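You operate a simulated robot arm through the tools that you are given. There is no shell and no other tool. Be economical: measure what you need, move in short steps, check, and stop when the job is done.

Carry out the task below with a simulated two-armed robot. There is one attempt and no reset: what you move stays moved.

Task
Wind the purple strip into a firm roll.
Fine: free the pawl and put the drag on first; wind till the tray is empty; lock the pawl after.

The check looks at the end state, three seconds after you hand in, the way a careful person would. Anything else that was tipped, shoved, dropped, spilled or broken makes it a failure.

Robot
Two 7-joint arms with two-finger parallel grippers on one trunk, on a base that drives. Base frame: it is fixed to the floor where the robot stands at the start and does not move with it; the origin is under the middle of the robot, x ahead of it, y to its left, z up. Lengths are in m, angles in degrees, forces in N, time in s.
The left shoulder is at the start at [0.05, 0.209, 1.196], the right one opposite. With the tool pointing down near the work surface each hand reaches from about 0.3 to 0.92 m from the robot's upright axis, wherever it stands, measured 20 degrees to its own side. Places, roughly: blue winder [0.6, 0.1, 1]; drag lever [0.5, 0.2, 1]; orange crank [0.5, 0.1, 1.1]; pawl lever [0.5, 0, 1]. Payload 4.4 kg a hand.
Tool frame (each hand has its own): the origin (TCP) lies between the finger pads and is the grasp point; the fingertips stand 0.023 m ahead of it; z points along the fingers, y is the line along which they close. The gripper opens to 0.094 m. The fingers are 0.038 m wide and 0.01 m thick; the gripper's body (0.054 by 0.096 m) begins 0.039 m behind the TCP.
Orientation is that of the tool frame in the base frame, as a unit quaternion [x, y, z, w]. With the fingers straight down and closing along the base's y, the tool's x points along the base's -x, its y along +y and its z along -z.

Tools
- The arms move only by the tool jog_arm. It takes "left_rows", "right_rows" or both (then of equal length, played together; a hand with none holds still); each is a list of rows, each an object of numbers (a shift or turn left out is 0, a gripper value left out holds the last): "hand": the finger opening in m, from 0 to 0.094; "dx", "dy", "dz": the shift along the tool's x, y, z in m; "ax", "ay", "az": the turn, a rotation vector about the tool's x, y, z in degrees. In form: [{"hand": .., "dx": .., "dy": .., "dz": .., "ax": .., "ay": .., "az": ..}, ...]. A call has 1 to 8 rows; each row is the pose to reach, as a shift and turn from the pose commanded when the call began, along the tool's axes at that moment. Rows are played at 5 a second. More than 0.05 m and 8.6 degrees between two rows, or a gripper value outside its range, and nothing of the call is played. A pose out of reach is approached as far as the arm can. The call stops where the force on the tool passes 90 N (or 10 N more than at its start, if that is more) or the arm is blocked; 0.2 s more then pass. Each finger travels about 0.108 m/s and halts on what it meets, pressing with about 37 N; the grip force reading is that of the motor and also rises with nothing between the fingers. The clock runs only during rows and for 0.2 s after the last one: add rows that repeat a pose to give the fingers time. It gives the time, the measured TCP pose, the force on the tool (base axes), the opening and the grip force at its end, in the units of the frame above (readings bear some noise), with the torque about the TCP (base axes, N m) and any sound that the robot's microphone picked up.
- Cameras (640 x 400 px; columns grow to the right, rows downward): "scene" is now at [0.1536, 0.0181, 1.3636]; the picture's right is [0.20, -0.98, 0.00], its down [-0.59, -0.12, -0.79] and it looks along [0.78, 0.16, -0.61] (base axes); focal length 245 px, centre (320, 200). "left" rides on the left gripper at [0.086, -0.016, -0.075] in its tool frame; the picture's right is [0.18, 0.98, 0.00], its down [-0.58, 0.11, -0.81] and it looks along [-0.79, 0.15, 0.59] (tool axes); focal length 243 px, centre (320, 200). "right" rides on the right gripper at [0.086, 0.016, -0.074] in its tool frame; the picture's right is [-0.18, 0.98, 0.00], its down [-0.58, -0.11, -0.81] and it looks along [-0.79, -0.15, 0.59] (tool axes); focal length 243 px, centre (320, 200). There is no depth. A picture from a camera that has moved, and an enlarged one, comes with that camera's place and axes in the base frame and with its lens.
- get_image(camera): a new picture of that camera. It takes no simulated time.
- move_column(by): slides the trunk up (or, below 0, down) by that many m; the arms and the scene camera ride with it, the base frame stays. It gives what a move gives, with no picture.
- base_move(legs): drives the robot by 1 to 6 legs, each [ahead, left, turn to the left] in m, m and degrees, along the robot's own axes; the way and the turn of a leg run together, so that a leg with both is an arc; at most 1.5 m and 180 degrees a leg. The arms and the cameras ride along, it lands a little off, and it stops where it bumps. It gives what a move gives.
- turn_head(pan, tilt): turns the head with the scene camera to pan (to the left, within 80 degrees either way) and tilt (down, from -29 to 69), counted from straight ahead of the robot. It gives what a move gives.
- enlarge(camera, box): a new picture of the part [left, top, right, bottom] of that camera's present view, enlarged. It takes no simulated time.
- sign_off(): hands the job in; it is judged then, once.

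Go step by step. Nothing tells you exact positions but the pictures and the camera data: compare them with the known pose of the tool, close in by small moves and look again before you grip or let go. The budget is 120 turns and 92 pictures, counting those below and the enlarged ones. Unless the task says otherwise, let go and move clear before handing in, and close with one line.

The tools are called after "Call:" by a JSON object that holds its "fn" and its "kwargs". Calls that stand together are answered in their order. jog_arm: Moves the arms, as the interface text tells. Its arguments: {"type":"object","properties":{"left_rows":{"type":"array"},"right_rows":{"type":"array"}},"required":[]} The other tools are called the same way: move_column (by) slides the trunk up or down; base_move (legs) drives the base; turn_head (pan, tilt) turns the head that bears the scene camera; get_image (camera) takes a picture; enlarge (camera, box) takes an enlarged picture of a part of a camera's view; sign_off () hands the job in.

At the start:

```text
time: 0.0
left_tcp_pos: [0.5755, 0.4118, 1.2193]
left_ee_rot: [0.0, 1.0, 0.001, 0.0]
left_contact_force: [-0.2, -0.1, 0.5]
left_torque: [0.0, -0.02, -0.02]
left_gripper_width: 0.094
left_grasp_force: 0.0
right_tcp_pos: [0.4297, -0.0479, 1.2051]
right_ee_rot: [0.0, 1.0, -0.001, -0.001]
right_contact_force: [-0.1, -0.1, 0.3]
right_torque: [0.01, 0.02, -0.04]
right_gripper_width: 0.0942
right_grasp_force: 0.2
trunk travel left (down, up): [-0.275, 0.288]
robot x, y, heading: [-0.0039, -0.0002, -0.1]
head pan, tilt: [11.8, 37.4]
```

scene: 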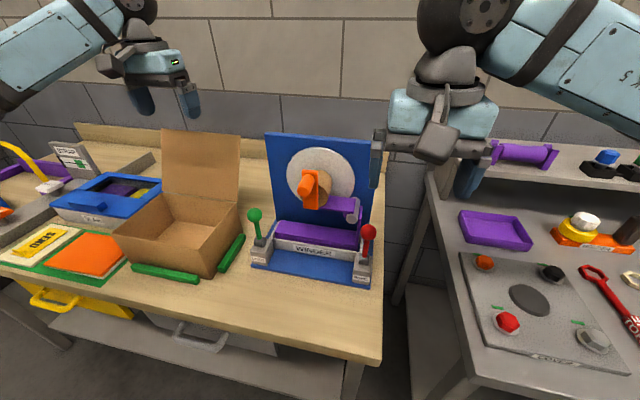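
right: 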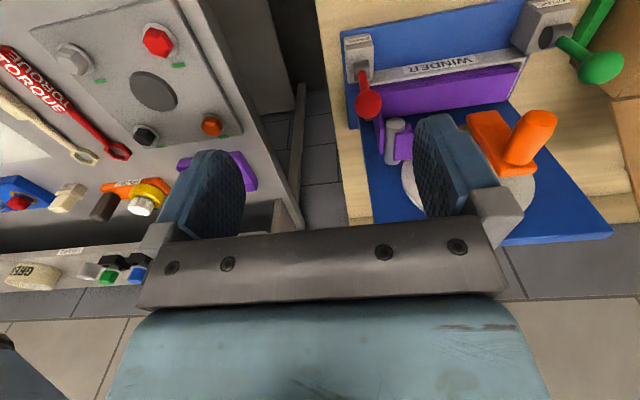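
left: 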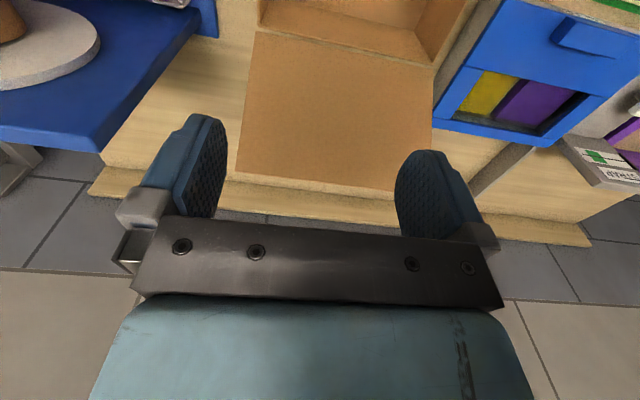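

I see the blue winder with an orange crank, a green lever at left (drag) and a red lever at right (pawl). I'll look closer at the labels first.

Call:
{"fn": "enlarge", "kwargs": {"camera": "scene", "box": [230, 120, 400, 300]}}

Call:
{"fn": "enlarge", "kwargs": {"camera": "right", "box": [320, 0, 640, 240]}}

```text
2.22 times, centred on (315, 210) of scene
camera zoom: at [0.1536, 0.0181, 1.3636], right [0.2, -0.98, 0.0], down [-0.59, -0.12, -0.79], along [0.78, 0.16, -0.61], focal length 544 px, centre (331, 178)
```

zoom: 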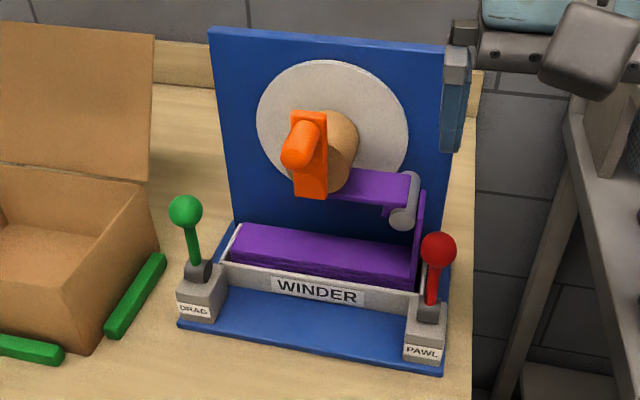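

```text
1.67 times, centred on (480, 120) of right
camera zoom: at [0.343, -0.0328, 1.2798], right [0.18, 0.98, 0.0], down [0.58, -0.11, 0.81], along [0.79, -0.15, -0.59], focal length 404 px, centre (53, 333)
```

zoom: 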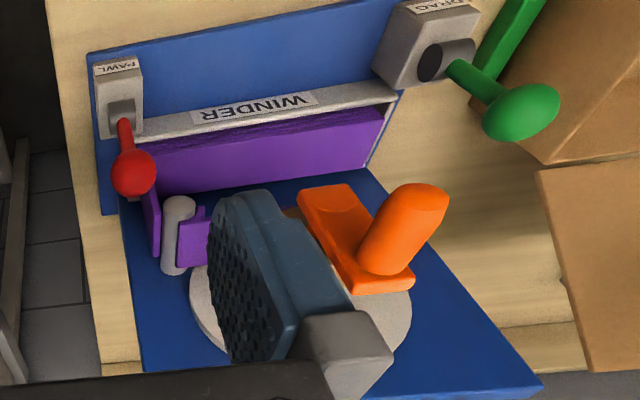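

Triangulating: green ball ≈[0.519,0.238,1.015], red ball ≈[0.519,-0.006,1.01], both roughly upright over pivots at z≈0.93; crank handle tip ≈[0.483,0.112,1.125]. I'll zoom in on lever bases to see how they swing.

Call:
{"fn": "enlarge", "kwargs": {"camera": "scene", "box": [242, 200, 312, 280]}}

Call:
{"fn": "enlarge", "kwargs": {"camera": "scene", "box": [330, 200, 400, 290]}}

Call:
{"fn": "enlarge", "kwargs": {"camera": "right", "box": [335, 20, 415, 130]}}

Call:
{"fn": "enlarge", "kwargs": {"camera": "scene", "box": [275, 140, 375, 240]}}

```text
5.00 times, centred on (277, 240) of scene
camera zoom: at [0.1536, 0.0181, 1.3636], right [0.2, -0.98, 0.0], down [-0.59, -0.12, -0.79], along [0.78, 0.16, -0.61], focal length 1224 px, centre (535, 0)
```

zoom: 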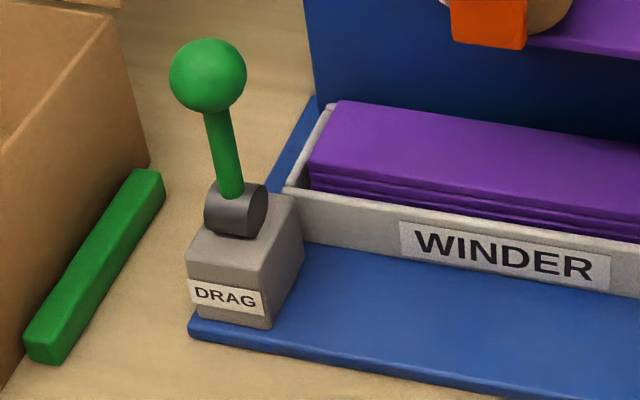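

```text
4.44 times, centred on (365, 245) of scene
camera zoom: at [0.1536, 0.0181, 1.3636], right [0.2, -0.98, 0.0], down [-0.59, -0.12, -0.79], along [0.78, 0.16, -0.61], focal length 1088 px, centre (120, 0)
```

zoom: 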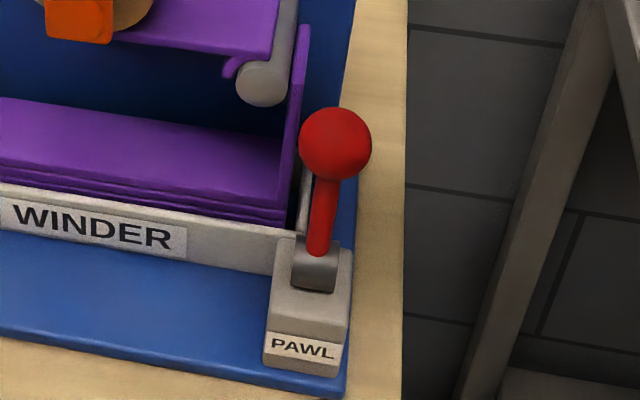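

```text
3.64 times, centred on (375, 75) of right
camera zoom: at [0.343, -0.0328, 1.2798], right [0.18, 0.98, 0.0], down [0.58, -0.11, 0.81], along [0.79, -0.15, -0.59], focal length 882 px, centre (120, 654)
```

zoom: 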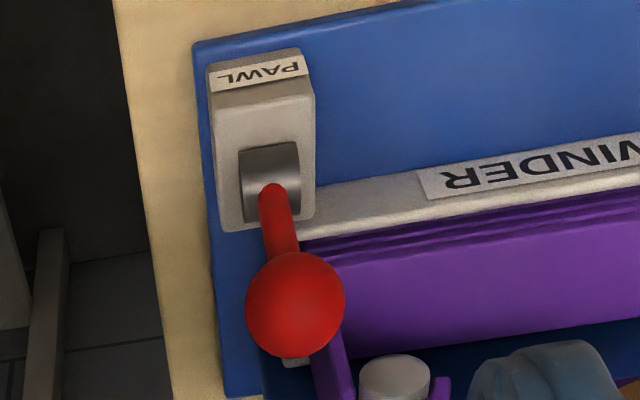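

```text
4.00 times, centred on (325, 190) of scene
camera zoom: at [0.1536, 0.0181, 1.3636], right [0.2, -0.98, 0.0], down [-0.59, -0.12, -0.79], along [0.78, 0.16, -0.61], focal length 979 px, centre (300, 240)
```

zoom: 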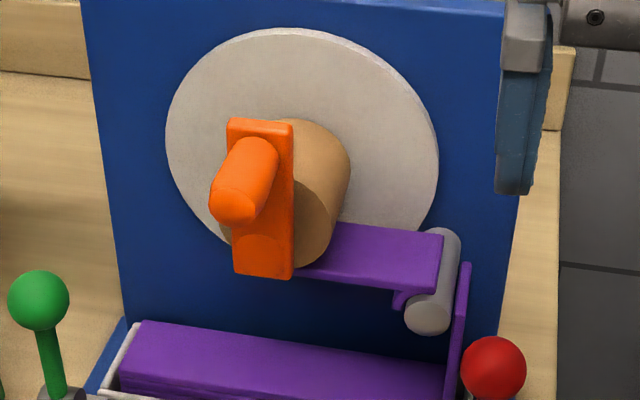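

The pivot cylinders lie along y, so both levers swing fore/aft. I'll turn the left hand so its camera looks along −y, giving a side view of lever tilt and crank depth.

Call:
{"fn": "jog_arm", "kwargs": {"left_rows": [{"az": 8.5, "dx": 0.01}, {"az": 17, "dx": 0.02}, {"az": 25.5, "dx": 0.03}, {"az": 34, "dx": 0.04}, {"az": 42.5, "dx": 0.05}, {"az": 51, "dx": 0.06}, {"az": 59.5, "dx": 0.065}, {"az": 68, "dx": 0.07}]}}

Call:
{"fn": "get_image", "kwargs": {"camera": "left"}}

```text
time: 1.8
left_tcp_pos: [0.5049, 0.4127, 1.2213]
left_ee_rot: [0.56, 0.829, 0.0, 0.0]
left_contact_force: [0.2, 0.1, -0.6]
left_torque: [-0.01, -0.02, 0.0]
left_gripper_width: 0.0939
left_grasp_force: 0.0
right_tcp_pos: [0.4291, -0.0482, 1.2053]
right_ee_rot: [0.0, 1.0, 0.0, 0.0]
right_contact_force: [-0.5, 0.9, 0.9]
right_torque: [-0.01, 0.01, -0.01]
right_gripper_width: 0.0941
right_grasp_force: 0.1
trunk travel left (down, up): [-0.275, 0.288]
robot x, y, heading: [0.004, 0.0008, 0.2]
head pan, tilt: [11.8, 37.4]
```

```text
82 pictures are left
camera left: at [0.4573, 0.4871, 1.2946], right [0.84, 0.54, 0.0], down [0.32, -0.5, 0.81], along [0.43, -0.68, -0.59], focal length 243 px, centre (320, 200)
```

left: 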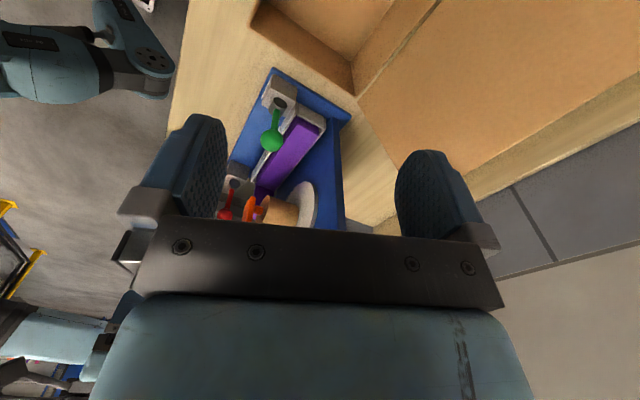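

Call:
{"fn": "enlarge", "kwargs": {"camera": "left", "box": [210, 60, 370, 235]}}

```text
2.29 times, centred on (290, 148) of left
camera zoom: at [0.4573, 0.4871, 1.2946], right [0.84, 0.54, 0.0], down [0.32, -0.5, 0.81], along [0.43, -0.68, -0.59], focal length 555 px, centre (389, 320)
```

zoom: 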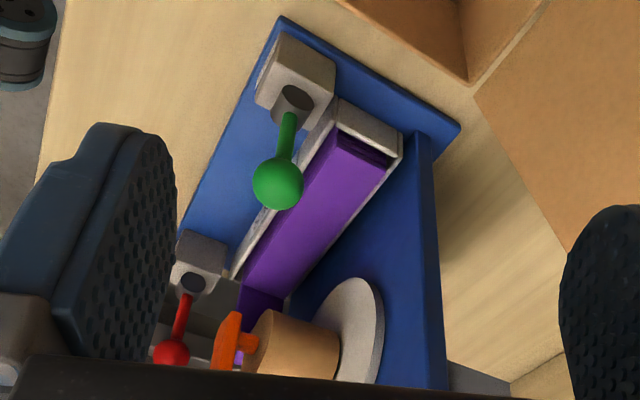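

Both levers stand upright, with pivots at z≈0.925. I'll bring the right hand above the red ball (pawl) with the opening at 0.06 and check alignment.

Call:
{"fn": "jog_arm", "kwargs": {"right_rows": [{"hand": 0.065, "dx": -0.03, "dy": 0.014}, {"dx": -0.06, "dy": 0.028, "dz": 0.03}, {"dx": -0.09, "dy": 0.042, "dz": 0.06}, {"dx": -0.09, "dy": 0.042, "dz": 0.1}, {"dx": -0.09, "dy": 0.042, "dz": 0.13}]}}

Call:
{"fn": "get_image", "kwargs": {"camera": "right"}}

Call:
{"fn": "enlarge", "kwargs": {"camera": "scene", "box": [230, 120, 430, 300]}}

```text
time: 3.0
left_tcp_pos: [0.5063, 0.4125, 1.2191]
left_ee_rot: [0.559, 0.829, 0.0, 0.0]
left_contact_force: [0.3, -0.1, 0.4]
left_torque: [0.0, 0.04, -0.03]
left_gripper_width: 0.0939
left_grasp_force: 0.0
right_tcp_pos: [0.5164, -0.0071, 1.0726]
right_ee_rot: [0.0, 1.0, 0.0, 0.001]
right_contact_force: [-0.5, 0.3, -0.3]
right_torque: [0.03, 0.0, 0.02]
right_gripper_width: 0.0652
right_grasp_force: 0.1
trunk travel left (down, up): [-0.275, 0.288]
robot x, y, heading: [-0.0039, -0.0019, 0.1]
head pan, tilt: [11.8, 37.4]
```

```text
80 pictures are left
camera right: at [0.431, 0.0088, 1.1468], right [0.18, 0.98, 0.0], down [0.58, -0.11, 0.81], along [0.79, -0.15, -0.59], focal length 243 px, centre (320, 200)
```

right: 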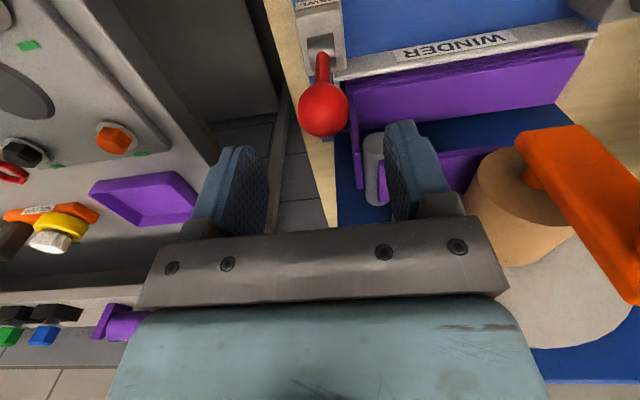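

```text
2.22 times, centred on (330, 210) of scene
camera zoom: at [0.1541, 0.0183, 1.3636], right [0.2, -0.98, 0.0], down [-0.59, -0.12, -0.79], along [0.78, 0.16, -0.61], focal length 544 px, centre (298, 178)
```

zoom: 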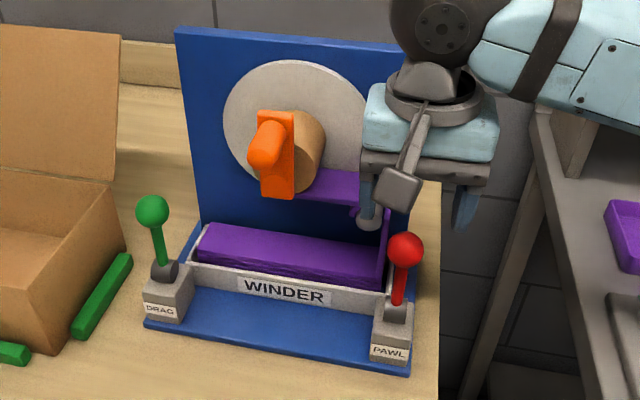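

The hand is centred over the red ball and the roller starts further back at x≈0.567. I'll lower onto the ball and close.

Call:
{"fn": "jog_arm", "kwargs": {"right_rows": [{"dz": 0.03, "dx": -0.001}, {"dz": 0.06, "dx": -0.001}, {"dz": 0.06, "dx": -0.001, "hand": 0.02}, {"dz": 0.06, "dx": -0.001, "hand": 0.02}, {"dz": 0.06, "dx": -0.001}]}}

Call:
{"fn": "get_image", "kwargs": {"camera": "right"}}

```text
time: 4.2
left_tcp_pos: [0.5044, 0.4119, 1.2193]
left_ee_rot: [0.558, 0.83, 0.0, 0.0]
left_contact_force: [0.5, 1.0, 0.4]
left_torque: [-0.03, -0.03, 0.02]
left_gripper_width: 0.0942
left_grasp_force: 0.2
right_tcp_pos: [0.5176, -0.0056, 1.0127]
right_ee_rot: [0.0, 1.0, -0.001, 0.001]
right_contact_force: [2.1, 0.9, -0.3]
right_torque: [0.01, -0.26, 0.01]
right_gripper_width: 0.0333
right_grasp_force: 44.9
trunk travel left (down, up): [-0.275, 0.288]
robot x, y, heading: [0.0017, 0.0008, 0.1]
head pan, tilt: [11.8, 37.4]
```

```text
78 pictures are left
camera right: at [0.4303, 0.01, 1.0875], right [0.18, 0.98, 0.0], down [0.58, -0.11, 0.81], along [0.79, -0.15, -0.59], focal length 243 px, centre (320, 200)
```

right: 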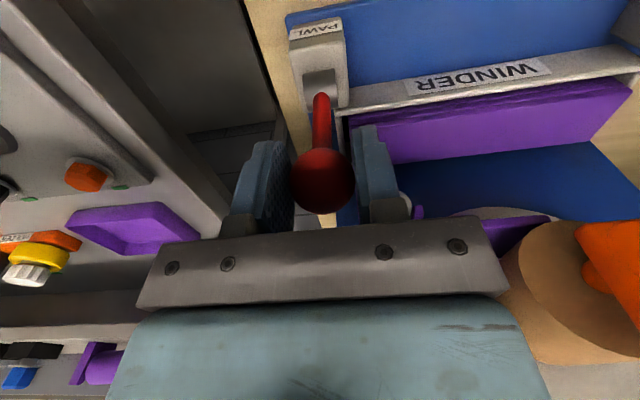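

The ball is gripped. I'll pull gently toward the robot along the arc and watch the force.

Call:
{"fn": "jog_arm", "kwargs": {"right_rows": [{"dx": 0.01, "dz": 0.001}, {"dx": 0.02, "dz": 0.003}, {"dx": 0.02, "dz": 0.003}]}}

```text
time: 5.0
left_tcp_pos: [0.5055, 0.4144, 1.2192]
left_ee_rot: [0.558, 0.83, -0.002, 0.0]
left_contact_force: [-0.8, 0.2, 0.5]
left_torque: [0.01, 0.01, -0.02]
left_gripper_width: 0.094
left_grasp_force: 0.0
right_tcp_pos: [0.5001, -0.0062, 1.0114]
right_ee_rot: [0.0, 1.0, 0.0, 0.0]
right_contact_force: [14.7, 6.2, 2.2]
right_torque: [0.08, -1.29, 0.12]
right_gripper_width: 0.0333
right_grasp_force: 45.4
trunk travel left (down, up): [-0.275, 0.288]
robot x, y, heading: [0.004, 0.0003, -0.1]
head pan, tilt: [11.8, 37.4]
```

Call:
{"fn": "get_image", "kwargs": {"camera": "right"}}

Call:
{"fn": "enlarge", "kwargs": {"camera": "scene", "box": [300, 170, 430, 300]}}

```text
77 pictures are left
camera right: at [0.4127, 0.01, 1.0859], right [0.18, 0.98, 0.0], down [0.58, -0.11, 0.81], along [0.79, -0.15, -0.59], focal length 243 px, centre (320, 200)
```

right: 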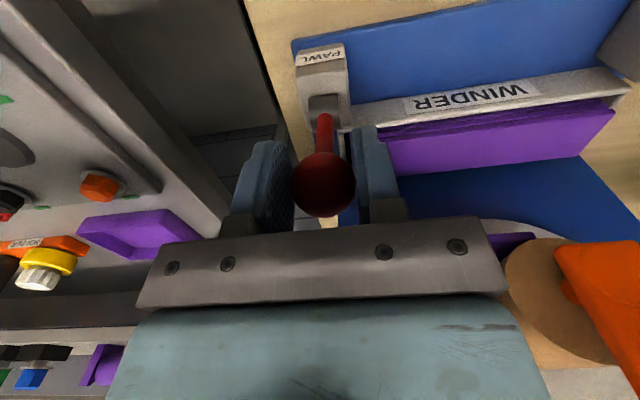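

```text
3.08 times, centred on (365, 235) of scene
camera zoom: at [0.155, 0.0192, 1.3634], right [0.2, -0.98, 0.0], down [-0.6, -0.13, -0.79], along [0.78, 0.16, -0.61], focal length 753 px, centre (182, 92)
```

zoom: 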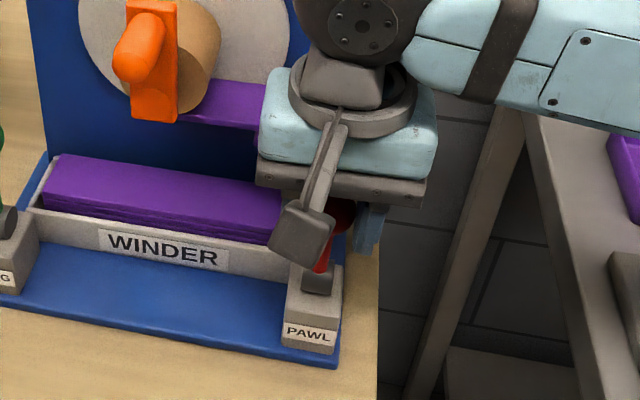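

The lever follows toward the robot with modest resistance. Continuing along the arc.

Call:
{"fn": "jog_arm", "kwargs": {"right_rows": [{"dx": 0.01, "dz": 0.002}, {"dx": 0.02, "dz": 0.006}, {"dx": 0.03, "dz": 0.012}, {"dx": 0.03, "dz": 0.012}]}}

Call:
{"fn": "get_image", "kwargs": {"camera": "right"}}

```text
time: 6.0
left_tcp_pos: [0.5051, 0.4139, 1.2196]
left_ee_rot: [0.559, 0.829, -0.001, 0.0]
left_contact_force: [-0.4, -0.3, 0.3]
left_torque: [-0.03, 0.03, -0.01]
left_gripper_width: 0.0939
left_grasp_force: 0.0
right_tcp_pos: [0.47, -0.006, 1.0016]
right_ee_rot: [-0.001, 1.0, 0.0, 0.0]
right_contact_force: [10.4, 10.7, 10.2]
right_torque: [0.17, -1.31, 0.19]
right_gripper_width: 0.033
right_grasp_force: 45.0
trunk travel left (down, up): [-0.275, 0.288]
robot x, y, heading: [-0.0008, 0.0006, -0.0]
head pan, tilt: [11.8, 37.4]
```

```text
75 pictures are left
camera right: at [0.3831, 0.0103, 1.0753], right [0.18, 0.98, 0.0], down [0.58, -0.11, 0.81], along [0.79, -0.15, -0.59], focal length 243 px, centre (320, 200)
```

right: 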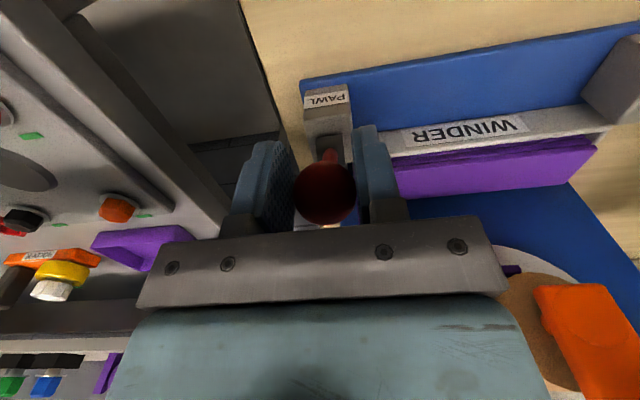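

Call:
{"fn": "jog_arm", "kwargs": {"right_rows": [{"dx": 0.006, "dz": 0.005}, {"dx": 0.012, "dz": 0.01}, {"dx": 0.017, "dz": 0.015}, {"dx": 0.017, "dz": 0.015}]}}

Call:
{"fn": "enlarge", "kwargs": {"camera": "scene", "box": [230, 120, 430, 300]}}

```text
time: 7.0
left_tcp_pos: [0.5044, 0.4129, 1.2197]
left_ee_rot: [0.558, 0.83, 0.0, 0.0]
left_contact_force: [-0.2, -0.4, 0.0]
left_torque: [0.0, -0.01, 0.02]
left_gripper_width: 0.094
left_grasp_force: 0.0
right_tcp_pos: [0.4528, -0.0046, 0.9861]
right_ee_rot: [-0.001, 1.0, -0.001, 0.001]
right_contact_force: [2.1, 11.0, 17.3]
right_torque: [0.04, -1.37, 0.21]
right_gripper_width: 0.0327
right_grasp_force: 44.7
trunk travel left (down, up): [-0.275, 0.288]
robot x, y, heading: [-0.0014, -0.0001, -0.1]
head pan, tilt: [11.8, 37.4]
```

```text
2.22 times, centred on (330, 210) of scene
camera zoom: at [0.1521, 0.0196, 1.3639], right [0.2, -0.98, 0.0], down [-0.59, -0.13, -0.8], along [0.78, 0.16, -0.61], focal length 544 px, centre (298, 178)
```

zoom: 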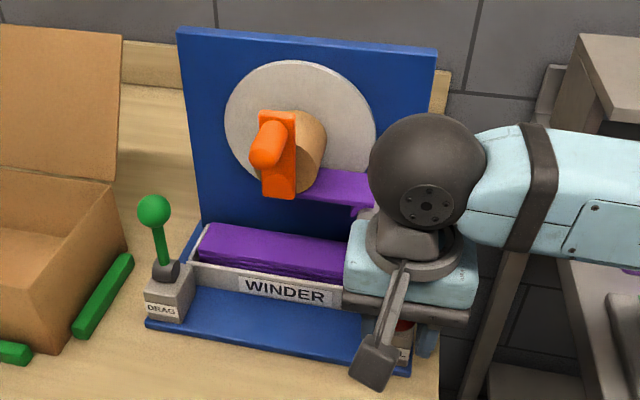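

The winder hasn't shifted; the lever is about 50° over. I'll open the fingers and see whether it stays, then back off upward.

Call:
{"fn": "jog_arm", "kwargs": {"right_rows": [{"hand": 0.06}, {"hand": 0.06}, {"hand": 0.06, "dx": 0.03, "dz": -0.03}, {"dx": 0.06, "dz": -0.07}, {"dx": 0.09, "dz": -0.11}]}}

Call:
{"fn": "enlarge", "kwargs": {"camera": "scene", "box": [230, 120, 430, 300]}}

Call:
{"fn": "get_image", "kwargs": {"camera": "right"}}

```text
time: 8.2
left_tcp_pos: [0.5038, 0.4126, 1.2206]
left_ee_rot: [0.558, 0.83, 0.0, -0.001]
left_contact_force: [-0.7, 0.4, -0.4]
left_torque: [-0.01, -0.02, 0.0]
left_gripper_width: 0.0941
left_grasp_force: 0.1
right_tcp_pos: [0.3619, -0.0053, 1.0957]
right_ee_rot: [-0.001, 1.0, -0.001, 0.001]
right_contact_force: [-0.3, 0.2, -0.9]
right_torque: [-0.02, -0.01, 0.01]
right_gripper_width: 0.0601
right_grasp_force: 0.1
trunk travel left (down, up): [-0.275, 0.288]
robot x, y, heading: [0.0017, -0.0035, -0.1]
head pan, tilt: [11.8, 37.4]
```

```text
2.22 times, centred on (330, 210) of scene
camera zoom: at [0.1525, 0.0186, 1.3637], right [0.2, -0.98, 0.0], down [-0.59, -0.12, -0.8], along [0.78, 0.16, -0.61], focal length 544 px, centre (298, 178)
```

zoom: 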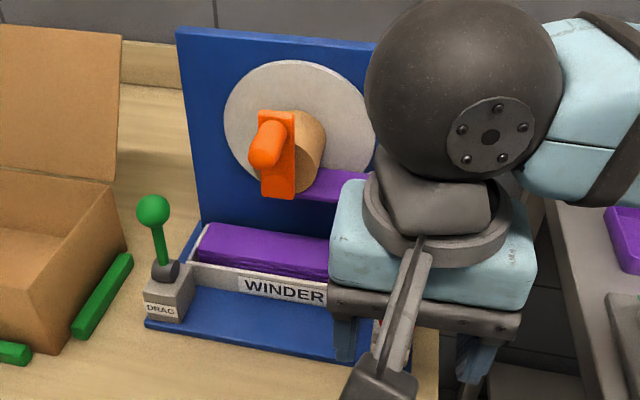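

```text
72 pictures are left
camera right: at [0.2747, 0.01, 1.1688], right [0.18, 0.98, 0.0], down [0.58, -0.11, 0.81], along [0.79, -0.15, -0.59], focal length 243 px, centre (320, 200)
```

right: 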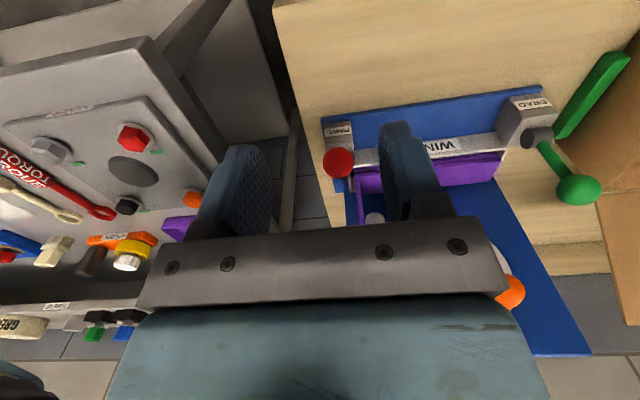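

The red lever stayed at about 50°. I'll regrip and carry it on until the end stop is felt.

Call:
{"fn": "jog_arm", "kwargs": {"right_rows": [{"hand": 0.06, "dx": -0.03, "dz": 0.04}, {"dx": -0.06, "dz": 0.08}, {"dx": -0.09, "dz": 0.11}, {"dx": -0.09, "dz": 0.11, "hand": 0.02}, {"dx": -0.09, "dz": 0.11}, {"dx": -0.085, "dz": 0.116}, {"dx": -0.08, "dz": 0.123}, {"dx": -0.08, "dz": 0.123}]}}

```text
time: 10.0
left_tcp_pos: [0.5041, 0.4129, 1.2192]
left_ee_rot: [0.559, 0.829, 0.0, 0.0]
left_contact_force: [0.0, -0.4, 0.1]
left_torque: [-0.03, 0.02, -0.02]
left_gripper_width: 0.0942
left_grasp_force: 0.0
right_tcp_pos: [0.4442, -0.0051, 0.9721]
right_ee_rot: [-0.002, 1.0, 0.0, 0.0]
right_contact_force: [11.4, 7.0, 17.1]
right_torque: [-0.06, -0.16, 0.31]
right_gripper_width: 0.0335
right_grasp_force: 45.1
trunk travel left (down, up): [-0.275, 0.288]
robot x, y, heading: [0.0019, 0.0016, -0.2]
head pan, tilt: [11.8, 37.4]
```

Call:
{"fn": "jog_arm", "kwargs": {"right_rows": [{"dx": 0.003, "dz": 0.007}, {"dx": 0.006, "dz": 0.014}, {"dx": 0.008, "dz": 0.021}, {"dx": 0.008, "dz": 0.021}]}}

Call:
{"fn": "get_image", "kwargs": {"camera": "right"}}

```text
time: 11.0
left_tcp_pos: [0.4956, 0.4125, 1.2243]
left_ee_rot: [0.56, 0.829, 0.004, 0.004]
left_contact_force: [-0.1, -0.5, 0.2]
left_torque: [0.02, 0.01, 0.0]
left_gripper_width: 0.094
left_grasp_force: 0.0
right_tcp_pos: [0.426, -0.004, 0.9554]
right_ee_rot: [-0.002, 1.0, 0.001, 0.003]
right_contact_force: [-45.8, -1.0, 44.5]
right_torque: [0.04, -2.96, -0.03]
right_gripper_width: 0.02
right_grasp_force: 0.1
trunk travel left (down, up): [-0.275, 0.288]
robot x, y, heading: [-0.0039, 0.0021, -0.1]
head pan, tilt: [11.8, 37.4]
```

```text
71 pictures are left
camera right: at [0.3389, 0.0101, 1.0296], right [0.18, 0.98, 0.0], down [0.58, -0.11, 0.81], along [0.8, -0.14, -0.59], focal length 243 px, centre (320, 200)
```

right: 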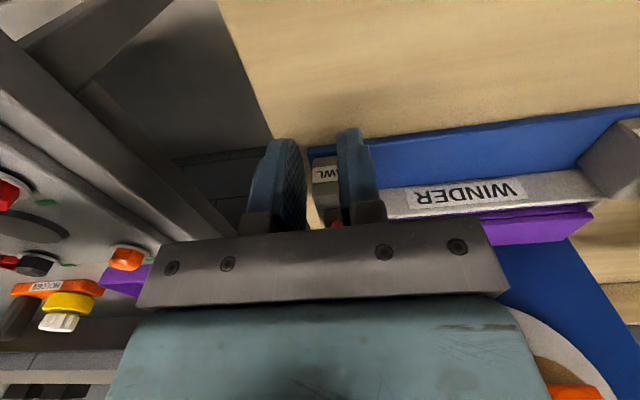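

The lever hit its stop at about 60° and the ball slipped out of the fingers. I'll back off carefully and check.

Call:
{"fn": "jog_arm", "kwargs": {"right_rows": [{"dx": 0.02, "dz": -0.01}, {"dx": 0.04, "dz": -0.03, "hand": 0.06}, {"dx": 0.06, "dz": -0.06}, {"dx": 0.06, "dz": -0.1}, {"dx": 0.06, "dz": -0.13}]}}

Call:
{"fn": "get_image", "kwargs": {"camera": "right"}}

```text
time: 12.2
left_tcp_pos: [0.5051, 0.4115, 1.2192]
left_ee_rot: [0.558, 0.83, 0.0, 0.0]
left_contact_force: [-0.7, -0.8, 0.1]
left_torque: [0.01, 0.0, 0.01]
left_gripper_width: 0.094
left_grasp_force: 0.0
right_tcp_pos: [0.377, -0.0056, 1.0816]
right_ee_rot: [0.0, 1.0, 0.0, 0.001]
right_contact_force: [0.9, 0.0, 0.8]
right_torque: [0.01, -0.02, 0.06]
right_gripper_width: 0.0598
right_grasp_force: 0.1
trunk travel left (down, up): [-0.275, 0.288]
robot x, y, heading: [-0.0013, -0.0014, 0.2]
head pan, tilt: [11.8, 37.4]
```

```text
70 pictures are left
camera right: at [0.2899, 0.01, 1.1563], right [0.18, 0.98, 0.0], down [0.58, -0.11, 0.81], along [0.79, -0.15, -0.59], focal length 243 px, centre (320, 200)
```

right: 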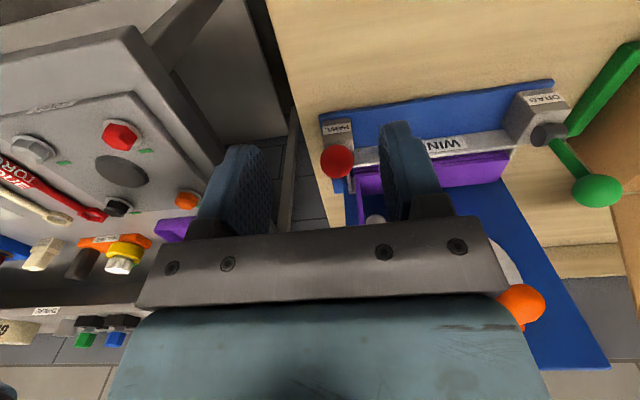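

The pawl lever rests at about 47°, which appears to be its stop. Now I'll straighten the left hand and bring it above the green drag ball.

Call:
{"fn": "jog_arm", "kwargs": {"left_rows": [{"az": -8.5, "dx": -0.02, "dy": -0.006, "hand": 0.065}, {"az": -17, "dx": -0.042, "dy": -0.012}, {"az": -25.5, "dx": -0.063, "dy": -0.018}, {"az": -34, "dx": -0.084, "dy": -0.025}, {"az": -42.5, "dx": -0.105, "dy": -0.031}, {"az": -51, "dx": -0.126, "dy": -0.037, "dz": 0.03}, {"az": -59.5, "dx": -0.147, "dy": -0.043, "dz": 0.07}, {"az": -68, "dx": -0.168, "dy": -0.0495, "dz": 0.11}]}}

Call:
{"fn": "get_image", "kwargs": {"camera": "left"}}

Call:
{"fn": "get_image", "kwargs": {"camera": "scene"}}

```text
time: 14.0
left_tcp_pos: [0.5227, 0.2395, 1.1104]
left_ee_rot: [-0.001, 1.0, 0.0, 0.0]
left_contact_force: [-0.7, 0.8, 0.9]
left_torque: [0.04, 0.01, 0.04]
left_gripper_width: 0.0653
left_grasp_force: 0.1
right_tcp_pos: [0.3769, -0.0054, 1.0804]
right_ee_rot: [0.0, 1.0, 0.0, 0.0]
right_contact_force: [-0.1, 0.7, 0.2]
right_torque: [-0.02, 0.04, 0.0]
right_gripper_width: 0.0603
right_grasp_force: 0.0
trunk travel left (down, up): [-0.275, 0.288]
robot x, y, heading: [0.0005, 0.0042, -0.0]
head pan, tilt: [11.8, 37.4]
```

```text
69 pictures are left
camera left: at [0.4365, 0.2231, 1.1844], right [-0.19, 0.98, 0.0], down [0.58, 0.11, 0.81], along [0.79, 0.15, -0.59], focal length 243 px, centre (320, 200)
```

left: 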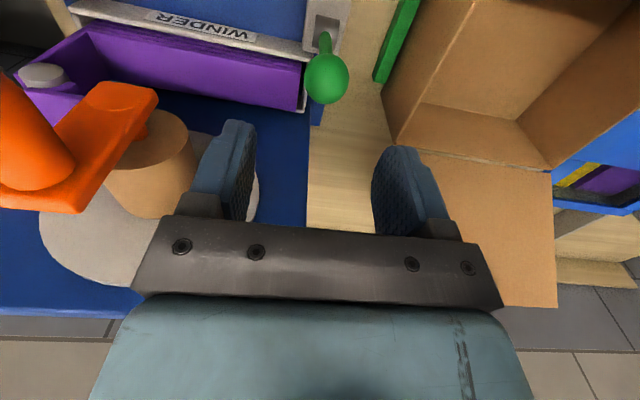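

```text
68 pictures are left
camera scene: at [0.1544, 0.0181, 1.3636], right [0.2, -0.98, 0.0], down [-0.59, -0.12, -0.79], along [0.78, 0.16, -0.61], focal length 245 px, centre (320, 200)
```

scene: 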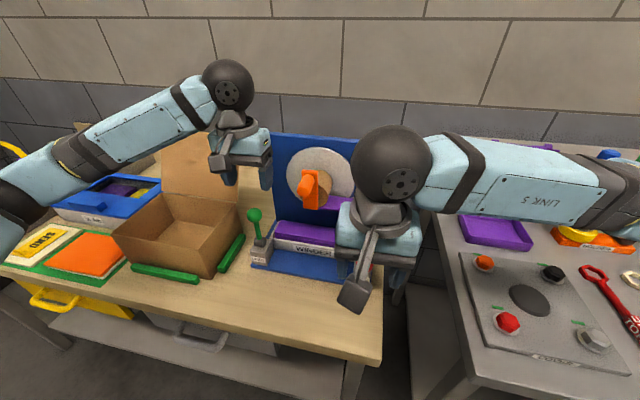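

Call:
{"fn": "jog_arm", "kwargs": {"left_rows": [{"dy": 0.001, "dz": 0.04}, {"dy": 0.001, "dz": 0.08}, {"dy": 0.001, "dz": 0.097}, {"dy": 0.001, "dz": 0.097, "hand": 0.02}, {"dy": 0.001, "dz": 0.097}, {"dy": 0.001, "dz": 0.097}]}}

Call:
{"fn": "get_image", "kwargs": {"camera": "left"}}

```text
time: 15.4
left_tcp_pos: [0.5211, 0.2451, 1.0136]
left_ee_rot: [-0.003, 1.0, -0.001, 0.0]
left_contact_force: [-0.5, 36.8, 3.6]
left_torque: [0.58, 0.18, 0.38]
left_gripper_width: 0.0333
left_grasp_force: 44.9
right_tcp_pos: [0.3759, -0.0031, 1.0821]
right_ee_rot: [-0.001, 1.0, -0.001, -0.001]
right_contact_force: [0.5, 0.0, -0.1]
right_torque: [-0.02, 0.0, -0.03]
right_gripper_width: 0.0598
right_grasp_force: 0.1
trunk travel left (down, up): [-0.275, 0.288]
robot x, y, heading: [0.0033, 0.0014, 0.3]
head pan, tilt: [11.8, 37.4]
```

```text
67 pictures are left
camera left: at [0.435, 0.2282, 1.0883], right [-0.19, 0.98, 0.0], down [0.58, 0.11, 0.81], along [0.79, 0.15, -0.59], focal length 243 px, centre (320, 200)
```

left: 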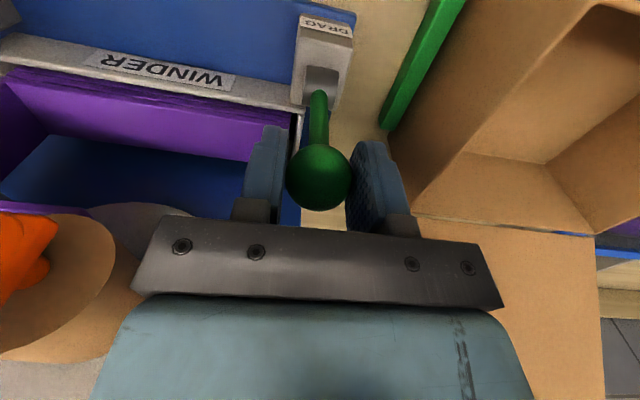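

Gripped, with some sideways load; I'll shift y by 5 mm to relieve it, then pull the lever toward the robot along the arc.

Call:
{"fn": "jog_arm", "kwargs": {"left_rows": [{"dy": 0.006}, {"dy": 0.006, "dx": 0.012, "dz": 0.001}, {"dy": 0.006, "dx": 0.024, "dz": 0.004}, {"dy": 0.006, "dx": 0.036, "dz": 0.008}, {"dy": 0.006, "dx": 0.048, "dz": 0.0145}, {"dy": 0.006, "dx": 0.056, "dz": 0.02}, {"dy": 0.006, "dx": 0.063, "dz": 0.0265}, {"dy": 0.006, "dx": 0.063, "dz": 0.0265}]}}

Call:
{"fn": "get_image", "kwargs": {"camera": "left"}}

```text
time: 17.2
left_tcp_pos: [0.4588, 0.2448, 0.9866]
left_ee_rot: [0.0, 1.0, -0.001, 0.0]
left_contact_force: [5.6, 8.5, 12.7]
left_torque: [-0.08, -1.18, 0.15]
left_gripper_width: 0.0331
left_grasp_force: 45.0
right_tcp_pos: [0.3762, -0.0052, 1.0821]
right_ee_rot: [0.0, 1.0, 0.0, -0.001]
right_contact_force: [-0.8, 0.5, -0.1]
right_torque: [-0.01, 0.05, 0.01]
right_gripper_width: 0.0602
right_grasp_force: 0.2
trunk travel left (down, up): [-0.275, 0.288]
robot x, y, heading: [0.0007, -0.0012, 0.1]
head pan, tilt: [11.8, 37.4]
```

```text
66 pictures are left
camera left: at [0.3721, 0.2292, 1.0618], right [-0.18, 0.98, 0.0], down [0.58, 0.11, 0.81], along [0.79, 0.15, -0.59], focal length 243 px, centre (320, 200)
```

left: 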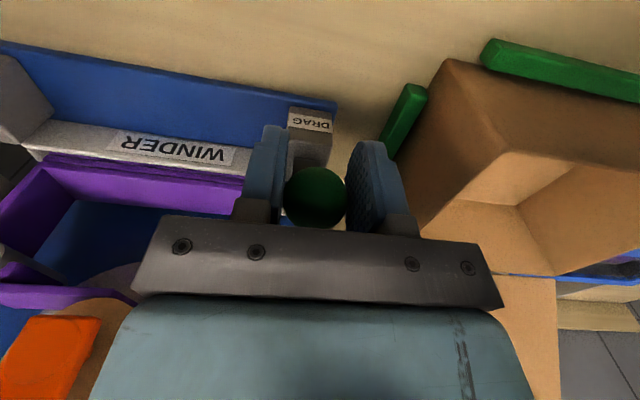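

Drag lever is over. A tiny further nudge to seat it, then release and back off upward.

Call:
{"fn": "jog_arm", "kwargs": {"left_rows": [{"dx": 0.004, "dz": 0.004}, {"dx": 0.004, "dz": 0.004}, {"dx": 0.002, "dz": 0.002, "hand": 0.06}, {"dx": 0.002, "dz": 0.002}, {"dx": 0.03, "dz": -0.03}, {"dx": 0.06, "dz": -0.07}, {"dx": 0.09, "dz": -0.11}]}}

Call:
{"fn": "get_image", "kwargs": {"camera": "left"}}

Call:
{"fn": "enlarge", "kwargs": {"camera": "scene", "box": [230, 120, 400, 300]}}

```text
time: 18.8
left_tcp_pos: [0.3673, 0.2458, 1.0977]
left_ee_rot: [0.0, 1.0, 0.001, 0.0]
left_contact_force: [0.2, -0.5, -0.3]
left_torque: [0.0, -0.04, 0.01]
left_gripper_width: 0.0602
left_grasp_force: 0.0
right_tcp_pos: [0.3756, -0.0057, 1.0825]
right_ee_rot: [0.0, 1.0, 0.0, 0.001]
right_contact_force: [0.1, 0.2, -0.8]
right_torque: [0.0, -0.04, 0.0]
right_gripper_width: 0.0601
right_grasp_force: 0.1
trunk travel left (down, up): [-0.275, 0.288]
robot x, y, heading: [0.0024, 0.0024, 0.0]
head pan, tilt: [11.8, 37.4]
```

```text
65 pictures are left
camera left: at [0.281, 0.2286, 1.172], right [-0.19, 0.98, 0.0], down [0.58, 0.11, 0.81], along [0.79, 0.15, -0.59], focal length 243 px, centre (320, 200)
```

left: 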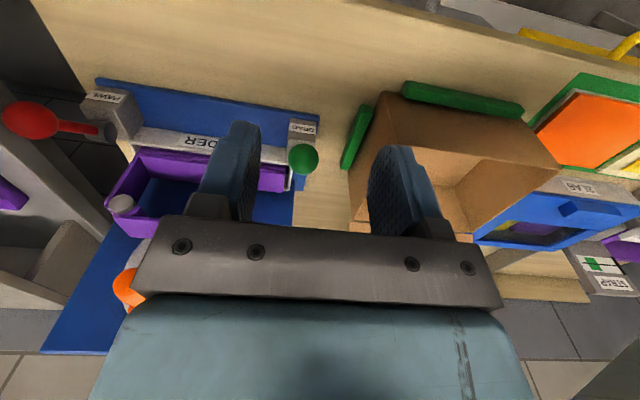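

```text
2.22 times, centred on (315, 210) of scene
camera zoom: at [0.1526, 0.0176, 1.3637], right [0.2, -0.98, 0.0], down [-0.59, -0.12, -0.8], along [0.78, 0.16, -0.61], focal length 544 px, centre (331, 178)
```

zoom: 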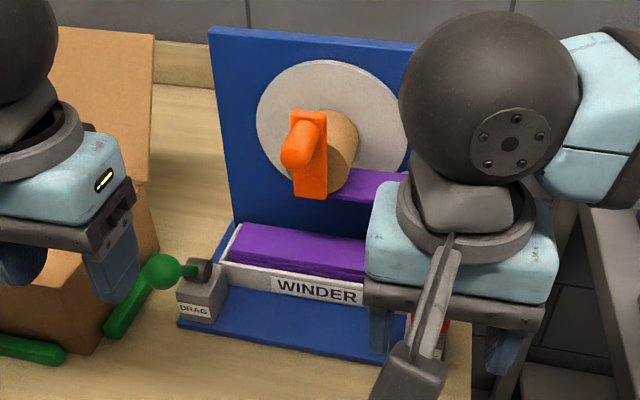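

Both levers are now over toward the robot. Next I'll move the right hand aside and bring the left hand, tilted 45° forward, in front of the crank.

Call:
{"fn": "jog_arm", "kwargs": {"left_rows": [{"ay": -7.5, "dz": -0.03}, {"ay": -15, "dz": -0.06}, {"ay": -22.5, "dz": -0.07, "dy": -0.03}, {"ay": -30, "dz": -0.07, "dy": -0.06}, {"ay": -37.5, "dz": -0.07, "dy": -0.1}, {"ay": -45, "dz": -0.07, "dy": -0.134}], "right_rows": [{"dy": -0.04, "dz": -0.02}, {"dy": -0.08, "dz": -0.04}, {"dy": -0.12, "dz": -0.05}, {"dy": -0.16, "dz": -0.06}, {"dy": -0.2, "dz": -0.07}, {"dy": -0.2, "dz": -0.07}]}}

Call:
{"fn": "get_image", "kwargs": {"camera": "left"}}

Call:
{"fn": "enlarge", "kwargs": {"camera": "scene", "box": [230, 100, 430, 300]}}

```text
time: 20.2
left_tcp_pos: [0.3763, 0.103, 1.1699]
left_ee_rot: [0.0, 0.923, 0.0, 0.384]
left_contact_force: [-0.2, -0.4, 1.0]
left_torque: [-0.03, -0.01, 0.0]
left_gripper_width: 0.0599
left_grasp_force: 0.0
left hand out of reach, approached as far as the arm can: row 4, 5, 6
right_tcp_pos: [0.3757, -0.2073, 1.1501]
right_ee_rot: [-0.001, 1.0, 0.0, 0.0]
right_contact_force: [-0.2, 0.1, 0.1]
right_torque: [0.04, 0.02, -0.01]
right_gripper_width: 0.0597
right_grasp_force: 0.1
trunk travel left (down, up): [-0.275, 0.288]
robot x, y, heading: [-0.0007, 0.0001, 0.4]
head pan, tilt: [11.8, 37.4]
```

```text
63 pictures are left
camera left: at [0.2634, 0.0872, 1.1615], right [-0.13, 0.98, -0.13], down [-0.16, 0.11, 0.98], along [0.98, 0.15, 0.14], focal length 243 px, centre (320, 200)
```

left: 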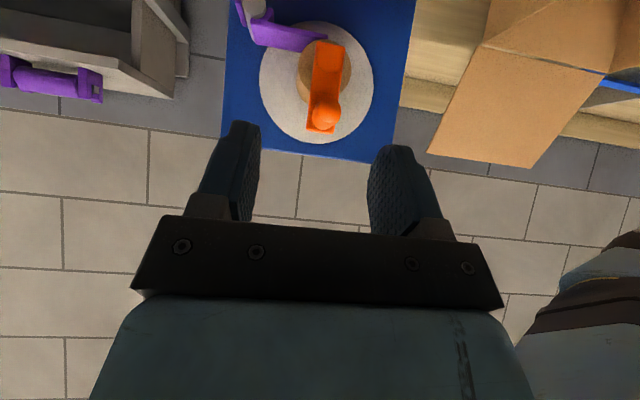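

```text
2.00 times, centred on (330, 200) of scene
camera zoom: at [0.1538, 0.0175, 1.3636], right [0.2, -0.98, 0.0], down [-0.59, -0.12, -0.79], along [0.78, 0.16, -0.61], focal length 490 px, centre (300, 200)
```

zoom: 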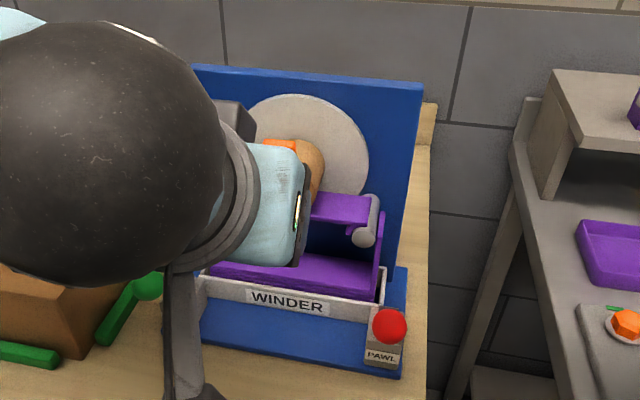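

Call:
{"fn": "enlarge", "kwargs": {"camera": "left", "box": [220, 0, 420, 170]}}

```text
2.35 times, centred on (320, 85) of left
camera zoom: at [0.2634, 0.0872, 1.1615], right [-0.13, 0.98, -0.13], down [-0.16, 0.11, 0.98], along [0.98, 0.15, 0.14], focal length 571 px, centre (320, 471)
```

zoom: 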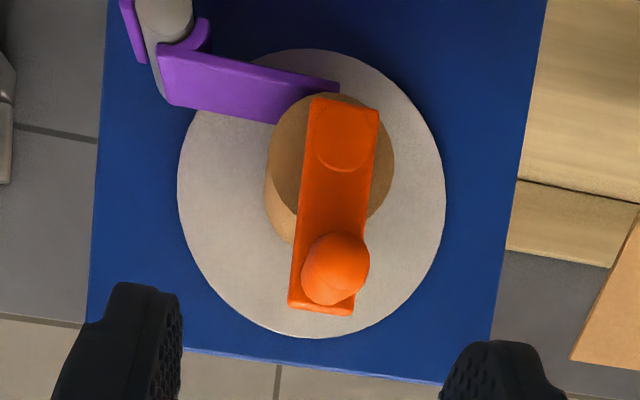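

Clear front view: handle ≈[0.49–0.525, 0.118, 1.116], hub ≈[y 0.119, z 1.058], so crank radius ≈0.057; strip leaves the core's underside to the right, so winding is clockwise as seen from the robot. I'm near the reach limit so I'll back the base 0.12 m.

Call:
{"fn": "base_move", "kwargs": {"legs": [[-0.12, 0, 0]]}}

```text
time: 21.4
left_tcp_pos: [0.2567, 0.1037, 1.17]
left_ee_rot: [0.0, 0.924, 0.001, 0.382]
left_contact_force: [0.1, 0.5, 1.0]
left_torque: [0.02, -0.03, -0.01]
left_gripper_width: 0.0602
left_grasp_force: 0.0
right_tcp_pos: [0.2556, -0.2045, 1.1505]
right_ee_rot: [0.0, 1.0, 0.0, 0.0]
right_contact_force: [-0.8, -0.1, 0.5]
right_torque: [-0.02, -0.03, 0.02]
right_gripper_width: 0.0598
right_grasp_force: 0.0
trunk travel left (down, up): [-0.275, 0.288]
robot x, y, heading: [-0.1234, -0.0011, -0.2]
head pan, tilt: [11.8, 37.4]
```

Call:
{"fn": "jog_arm", "kwargs": {"left_rows": [{"dx": -0.024, "dz": 0.033, "dy": 0.003, "ay": -4}, {"dx": -0.049, "dz": 0.066, "dy": 0.006, "ay": -8}, {"dx": -0.073, "dz": 0.1, "dy": 0.009, "ay": -12}, {"dx": -0.0976, "dz": 0.133, "dy": 0.012, "ay": -15}, {"dx": -0.0976, "dz": 0.133, "dy": 0.012, "ay": -15}]}}

Call:
{"fn": "get_image", "kwargs": {"camera": "left"}}

Call:
{"fn": "enlarge", "kwargs": {"camera": "scene", "box": [220, 90, 400, 290]}}

```text
time: 22.6
left_tcp_pos: [0.4204, 0.1165, 1.1441]
left_ee_rot: [-0.001, 0.866, 0.001, 0.5]
left_contact_force: [-0.9, -0.6, -0.1]
left_torque: [0.02, -0.03, -0.01]
left_gripper_width: 0.06
left_grasp_force: 0.1
right_tcp_pos: [0.2554, -0.205, 1.1506]
right_ee_rot: [-0.001, 1.0, 0.0, 0.0]
right_contact_force: [0.5, 1.0, -0.2]
right_torque: [0.0, 0.03, -0.03]
right_gripper_width: 0.0601
right_grasp_force: 0.1
trunk travel left (down, up): [-0.275, 0.288]
robot x, y, heading: [-0.1198, -0.0018, 0.0]
head pan, tilt: [11.8, 37.4]
```

```text
60 pictures are left
camera left: at [0.3129, 0.1013, 1.1079], right [-0.09, 0.98, -0.16], down [-0.41, 0.11, 0.91], along [0.91, 0.15, 0.39], focal length 243 px, centre (320, 200)
```

left: 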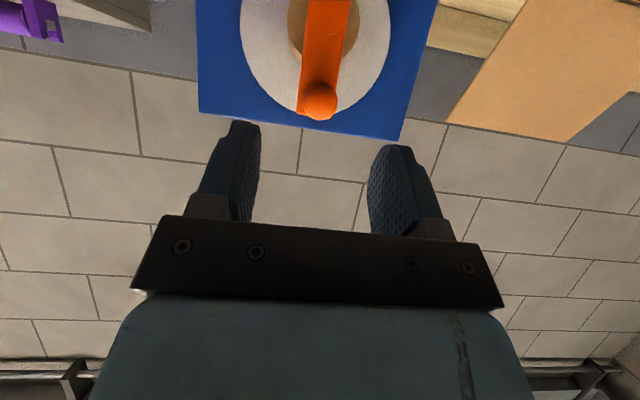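

```text
2.00 times, centred on (310, 190) of scene
camera zoom: at [0.0329, 0.0179, 1.3637], right [0.2, -0.98, 0.0], down [-0.59, -0.12, -0.8], along [0.78, 0.16, -0.61], focal length 490 px, centre (340, 220)
```

zoom: 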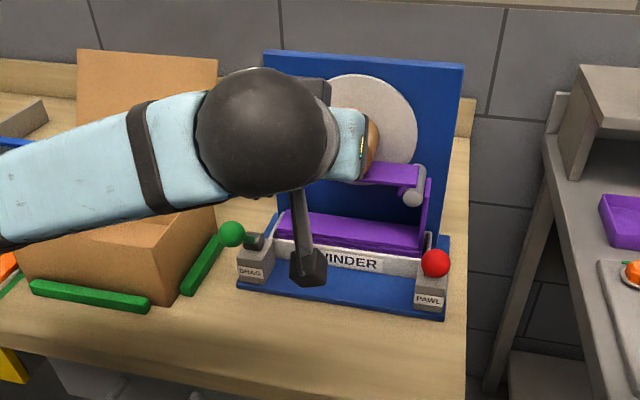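

Handle tip is at ≈[0.49, 0.1185, 1.111]. I'll advance along the tool axis to straddle it.

Call:
{"fn": "jog_arm", "kwargs": {"left_rows": [{"dx": -0.002, "dz": 0.025, "dy": 0.001}, {"dx": -0.004, "dz": 0.05, "dy": 0.002}, {"dx": -0.006, "dz": 0.072, "dy": 0.002}, {"dx": -0.006, "dz": 0.072, "dy": 0.002}]}}

Call:
{"fn": "get_image", "kwargs": {"camera": "left"}}

```text
time: 23.6
left_tcp_pos: [0.4871, 0.1189, 1.1126]
left_ee_rot: [-0.001, 0.866, 0.0, 0.499]
left_contact_force: [-0.4, -0.6, -0.5]
left_torque: [-0.04, -0.01, 0.0]
left_gripper_width: 0.0601
left_grasp_force: 0.1
right_tcp_pos: [0.2537, -0.2054, 1.1498]
right_ee_rot: [0.0, 1.0, 0.0, 0.0]
right_contact_force: [-0.3, -0.5, 0.2]
right_torque: [0.01, -0.01, 0.01]
right_gripper_width: 0.0601
right_grasp_force: 0.0
trunk travel left (down, up): [-0.275, 0.288]
robot x, y, heading: [-0.1175, 0.0044, -0.0]
head pan, tilt: [11.8, 37.4]
```

```text
58 pictures are left
camera left: at [0.3787, 0.1029, 1.0753], right [-0.09, 0.98, -0.16], down [-0.41, 0.11, 0.91], along [0.91, 0.15, 0.39], focal length 243 px, centre (320, 200)
```

left: 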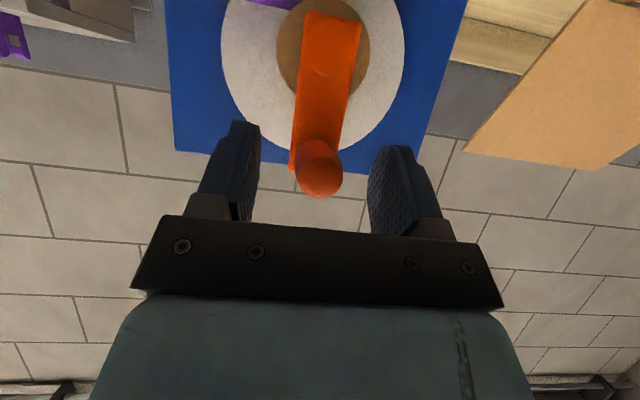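

Call:
{"fn": "jog_arm", "kwargs": {"left_rows": [{"dz": 0.0045}, {"dz": 0.0045, "hand": 0.01}, {"dz": 0.0045}, {"dz": 0.0045}]}}

Call:
{"fn": "get_image", "kwargs": {"camera": "left"}}

```text
time: 24.6
left_tcp_pos: [0.489, 0.1185, 1.1111]
left_ee_rot: [0.0, 0.866, 0.0, 0.499]
left_contact_force: [0.5, 0.5, -1.7]
left_torque: [-0.02, -0.34, -0.96]
left_gripper_width: 0.0249
left_grasp_force: 45.1
right_tcp_pos: [0.2551, -0.206, 1.1501]
right_ee_rot: [-0.001, 1.0, -0.001, 0.0]
right_contact_force: [0.2, -0.4, 0.0]
right_torque: [-0.02, 0.01, -0.04]
right_gripper_width: 0.0599
right_grasp_force: 0.0
trunk travel left (down, up): [-0.275, 0.288]
robot x, y, heading: [-0.1201, -0.0003, 0.3]
head pan, tilt: [11.8, 37.4]
```

```text
57 pictures are left
camera left: at [0.3819, 0.1028, 1.073], right [-0.09, 0.98, -0.16], down [-0.41, 0.11, 0.91], along [0.91, 0.15, 0.39], focal length 243 px, centre (320, 200)
```

left: 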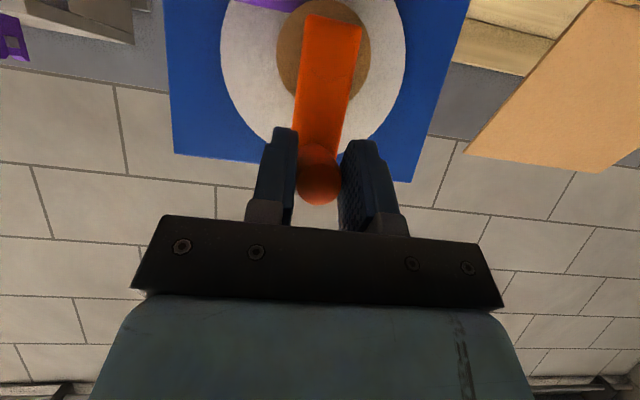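

Handle gripped (25 mm). I'll try the first 30° clockwise slowly and check force and pawl behaviour.

Call:
{"fn": "jog_arm", "kwargs": {"left_rows": [{"dy": -0.0094, "dx": 0.0007, "dz": 0.0004}, {"dy": -0.0185, "dx": 0.0028, "dz": 0.0016}, {"dy": -0.027, "dx": 0.0063, "dz": 0.0036}, {"dy": -0.027, "dx": 0.0063, "dz": 0.0036}]}}

Call:
{"fn": "get_image", "kwargs": {"camera": "left"}}

```text
time: 25.6
left_tcp_pos: [0.4896, 0.0898, 1.1027]
left_ee_rot: [-0.001, 0.866, 0.001, 0.5]
left_contact_force: [4.4, 0.9, -0.7]
left_torque: [0.01, -0.53, -0.93]
left_gripper_width: 0.0247
left_grasp_force: 44.7
right_tcp_pos: [0.2559, -0.2058, 1.1511]
right_ee_rot: [-0.001, 1.0, 0.0, 0.0]
right_contact_force: [0.1, 0.7, -0.5]
right_torque: [-0.01, 0.0, -0.01]
right_gripper_width: 0.0599
right_grasp_force: 0.1
trunk travel left (down, up): [-0.275, 0.288]
robot x, y, heading: [-0.1185, -0.0019, 0.2]
head pan, tilt: [11.8, 37.4]
```

```text
56 pictures are left
camera left: at [0.3817, 0.0752, 1.066], right [-0.09, 0.98, -0.16], down [-0.41, 0.11, 0.91], along [0.91, 0.15, 0.39], focal length 243 px, centre (320, 200)
```

left: 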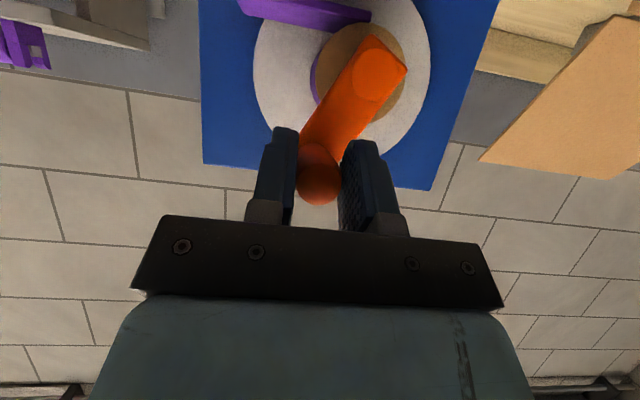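

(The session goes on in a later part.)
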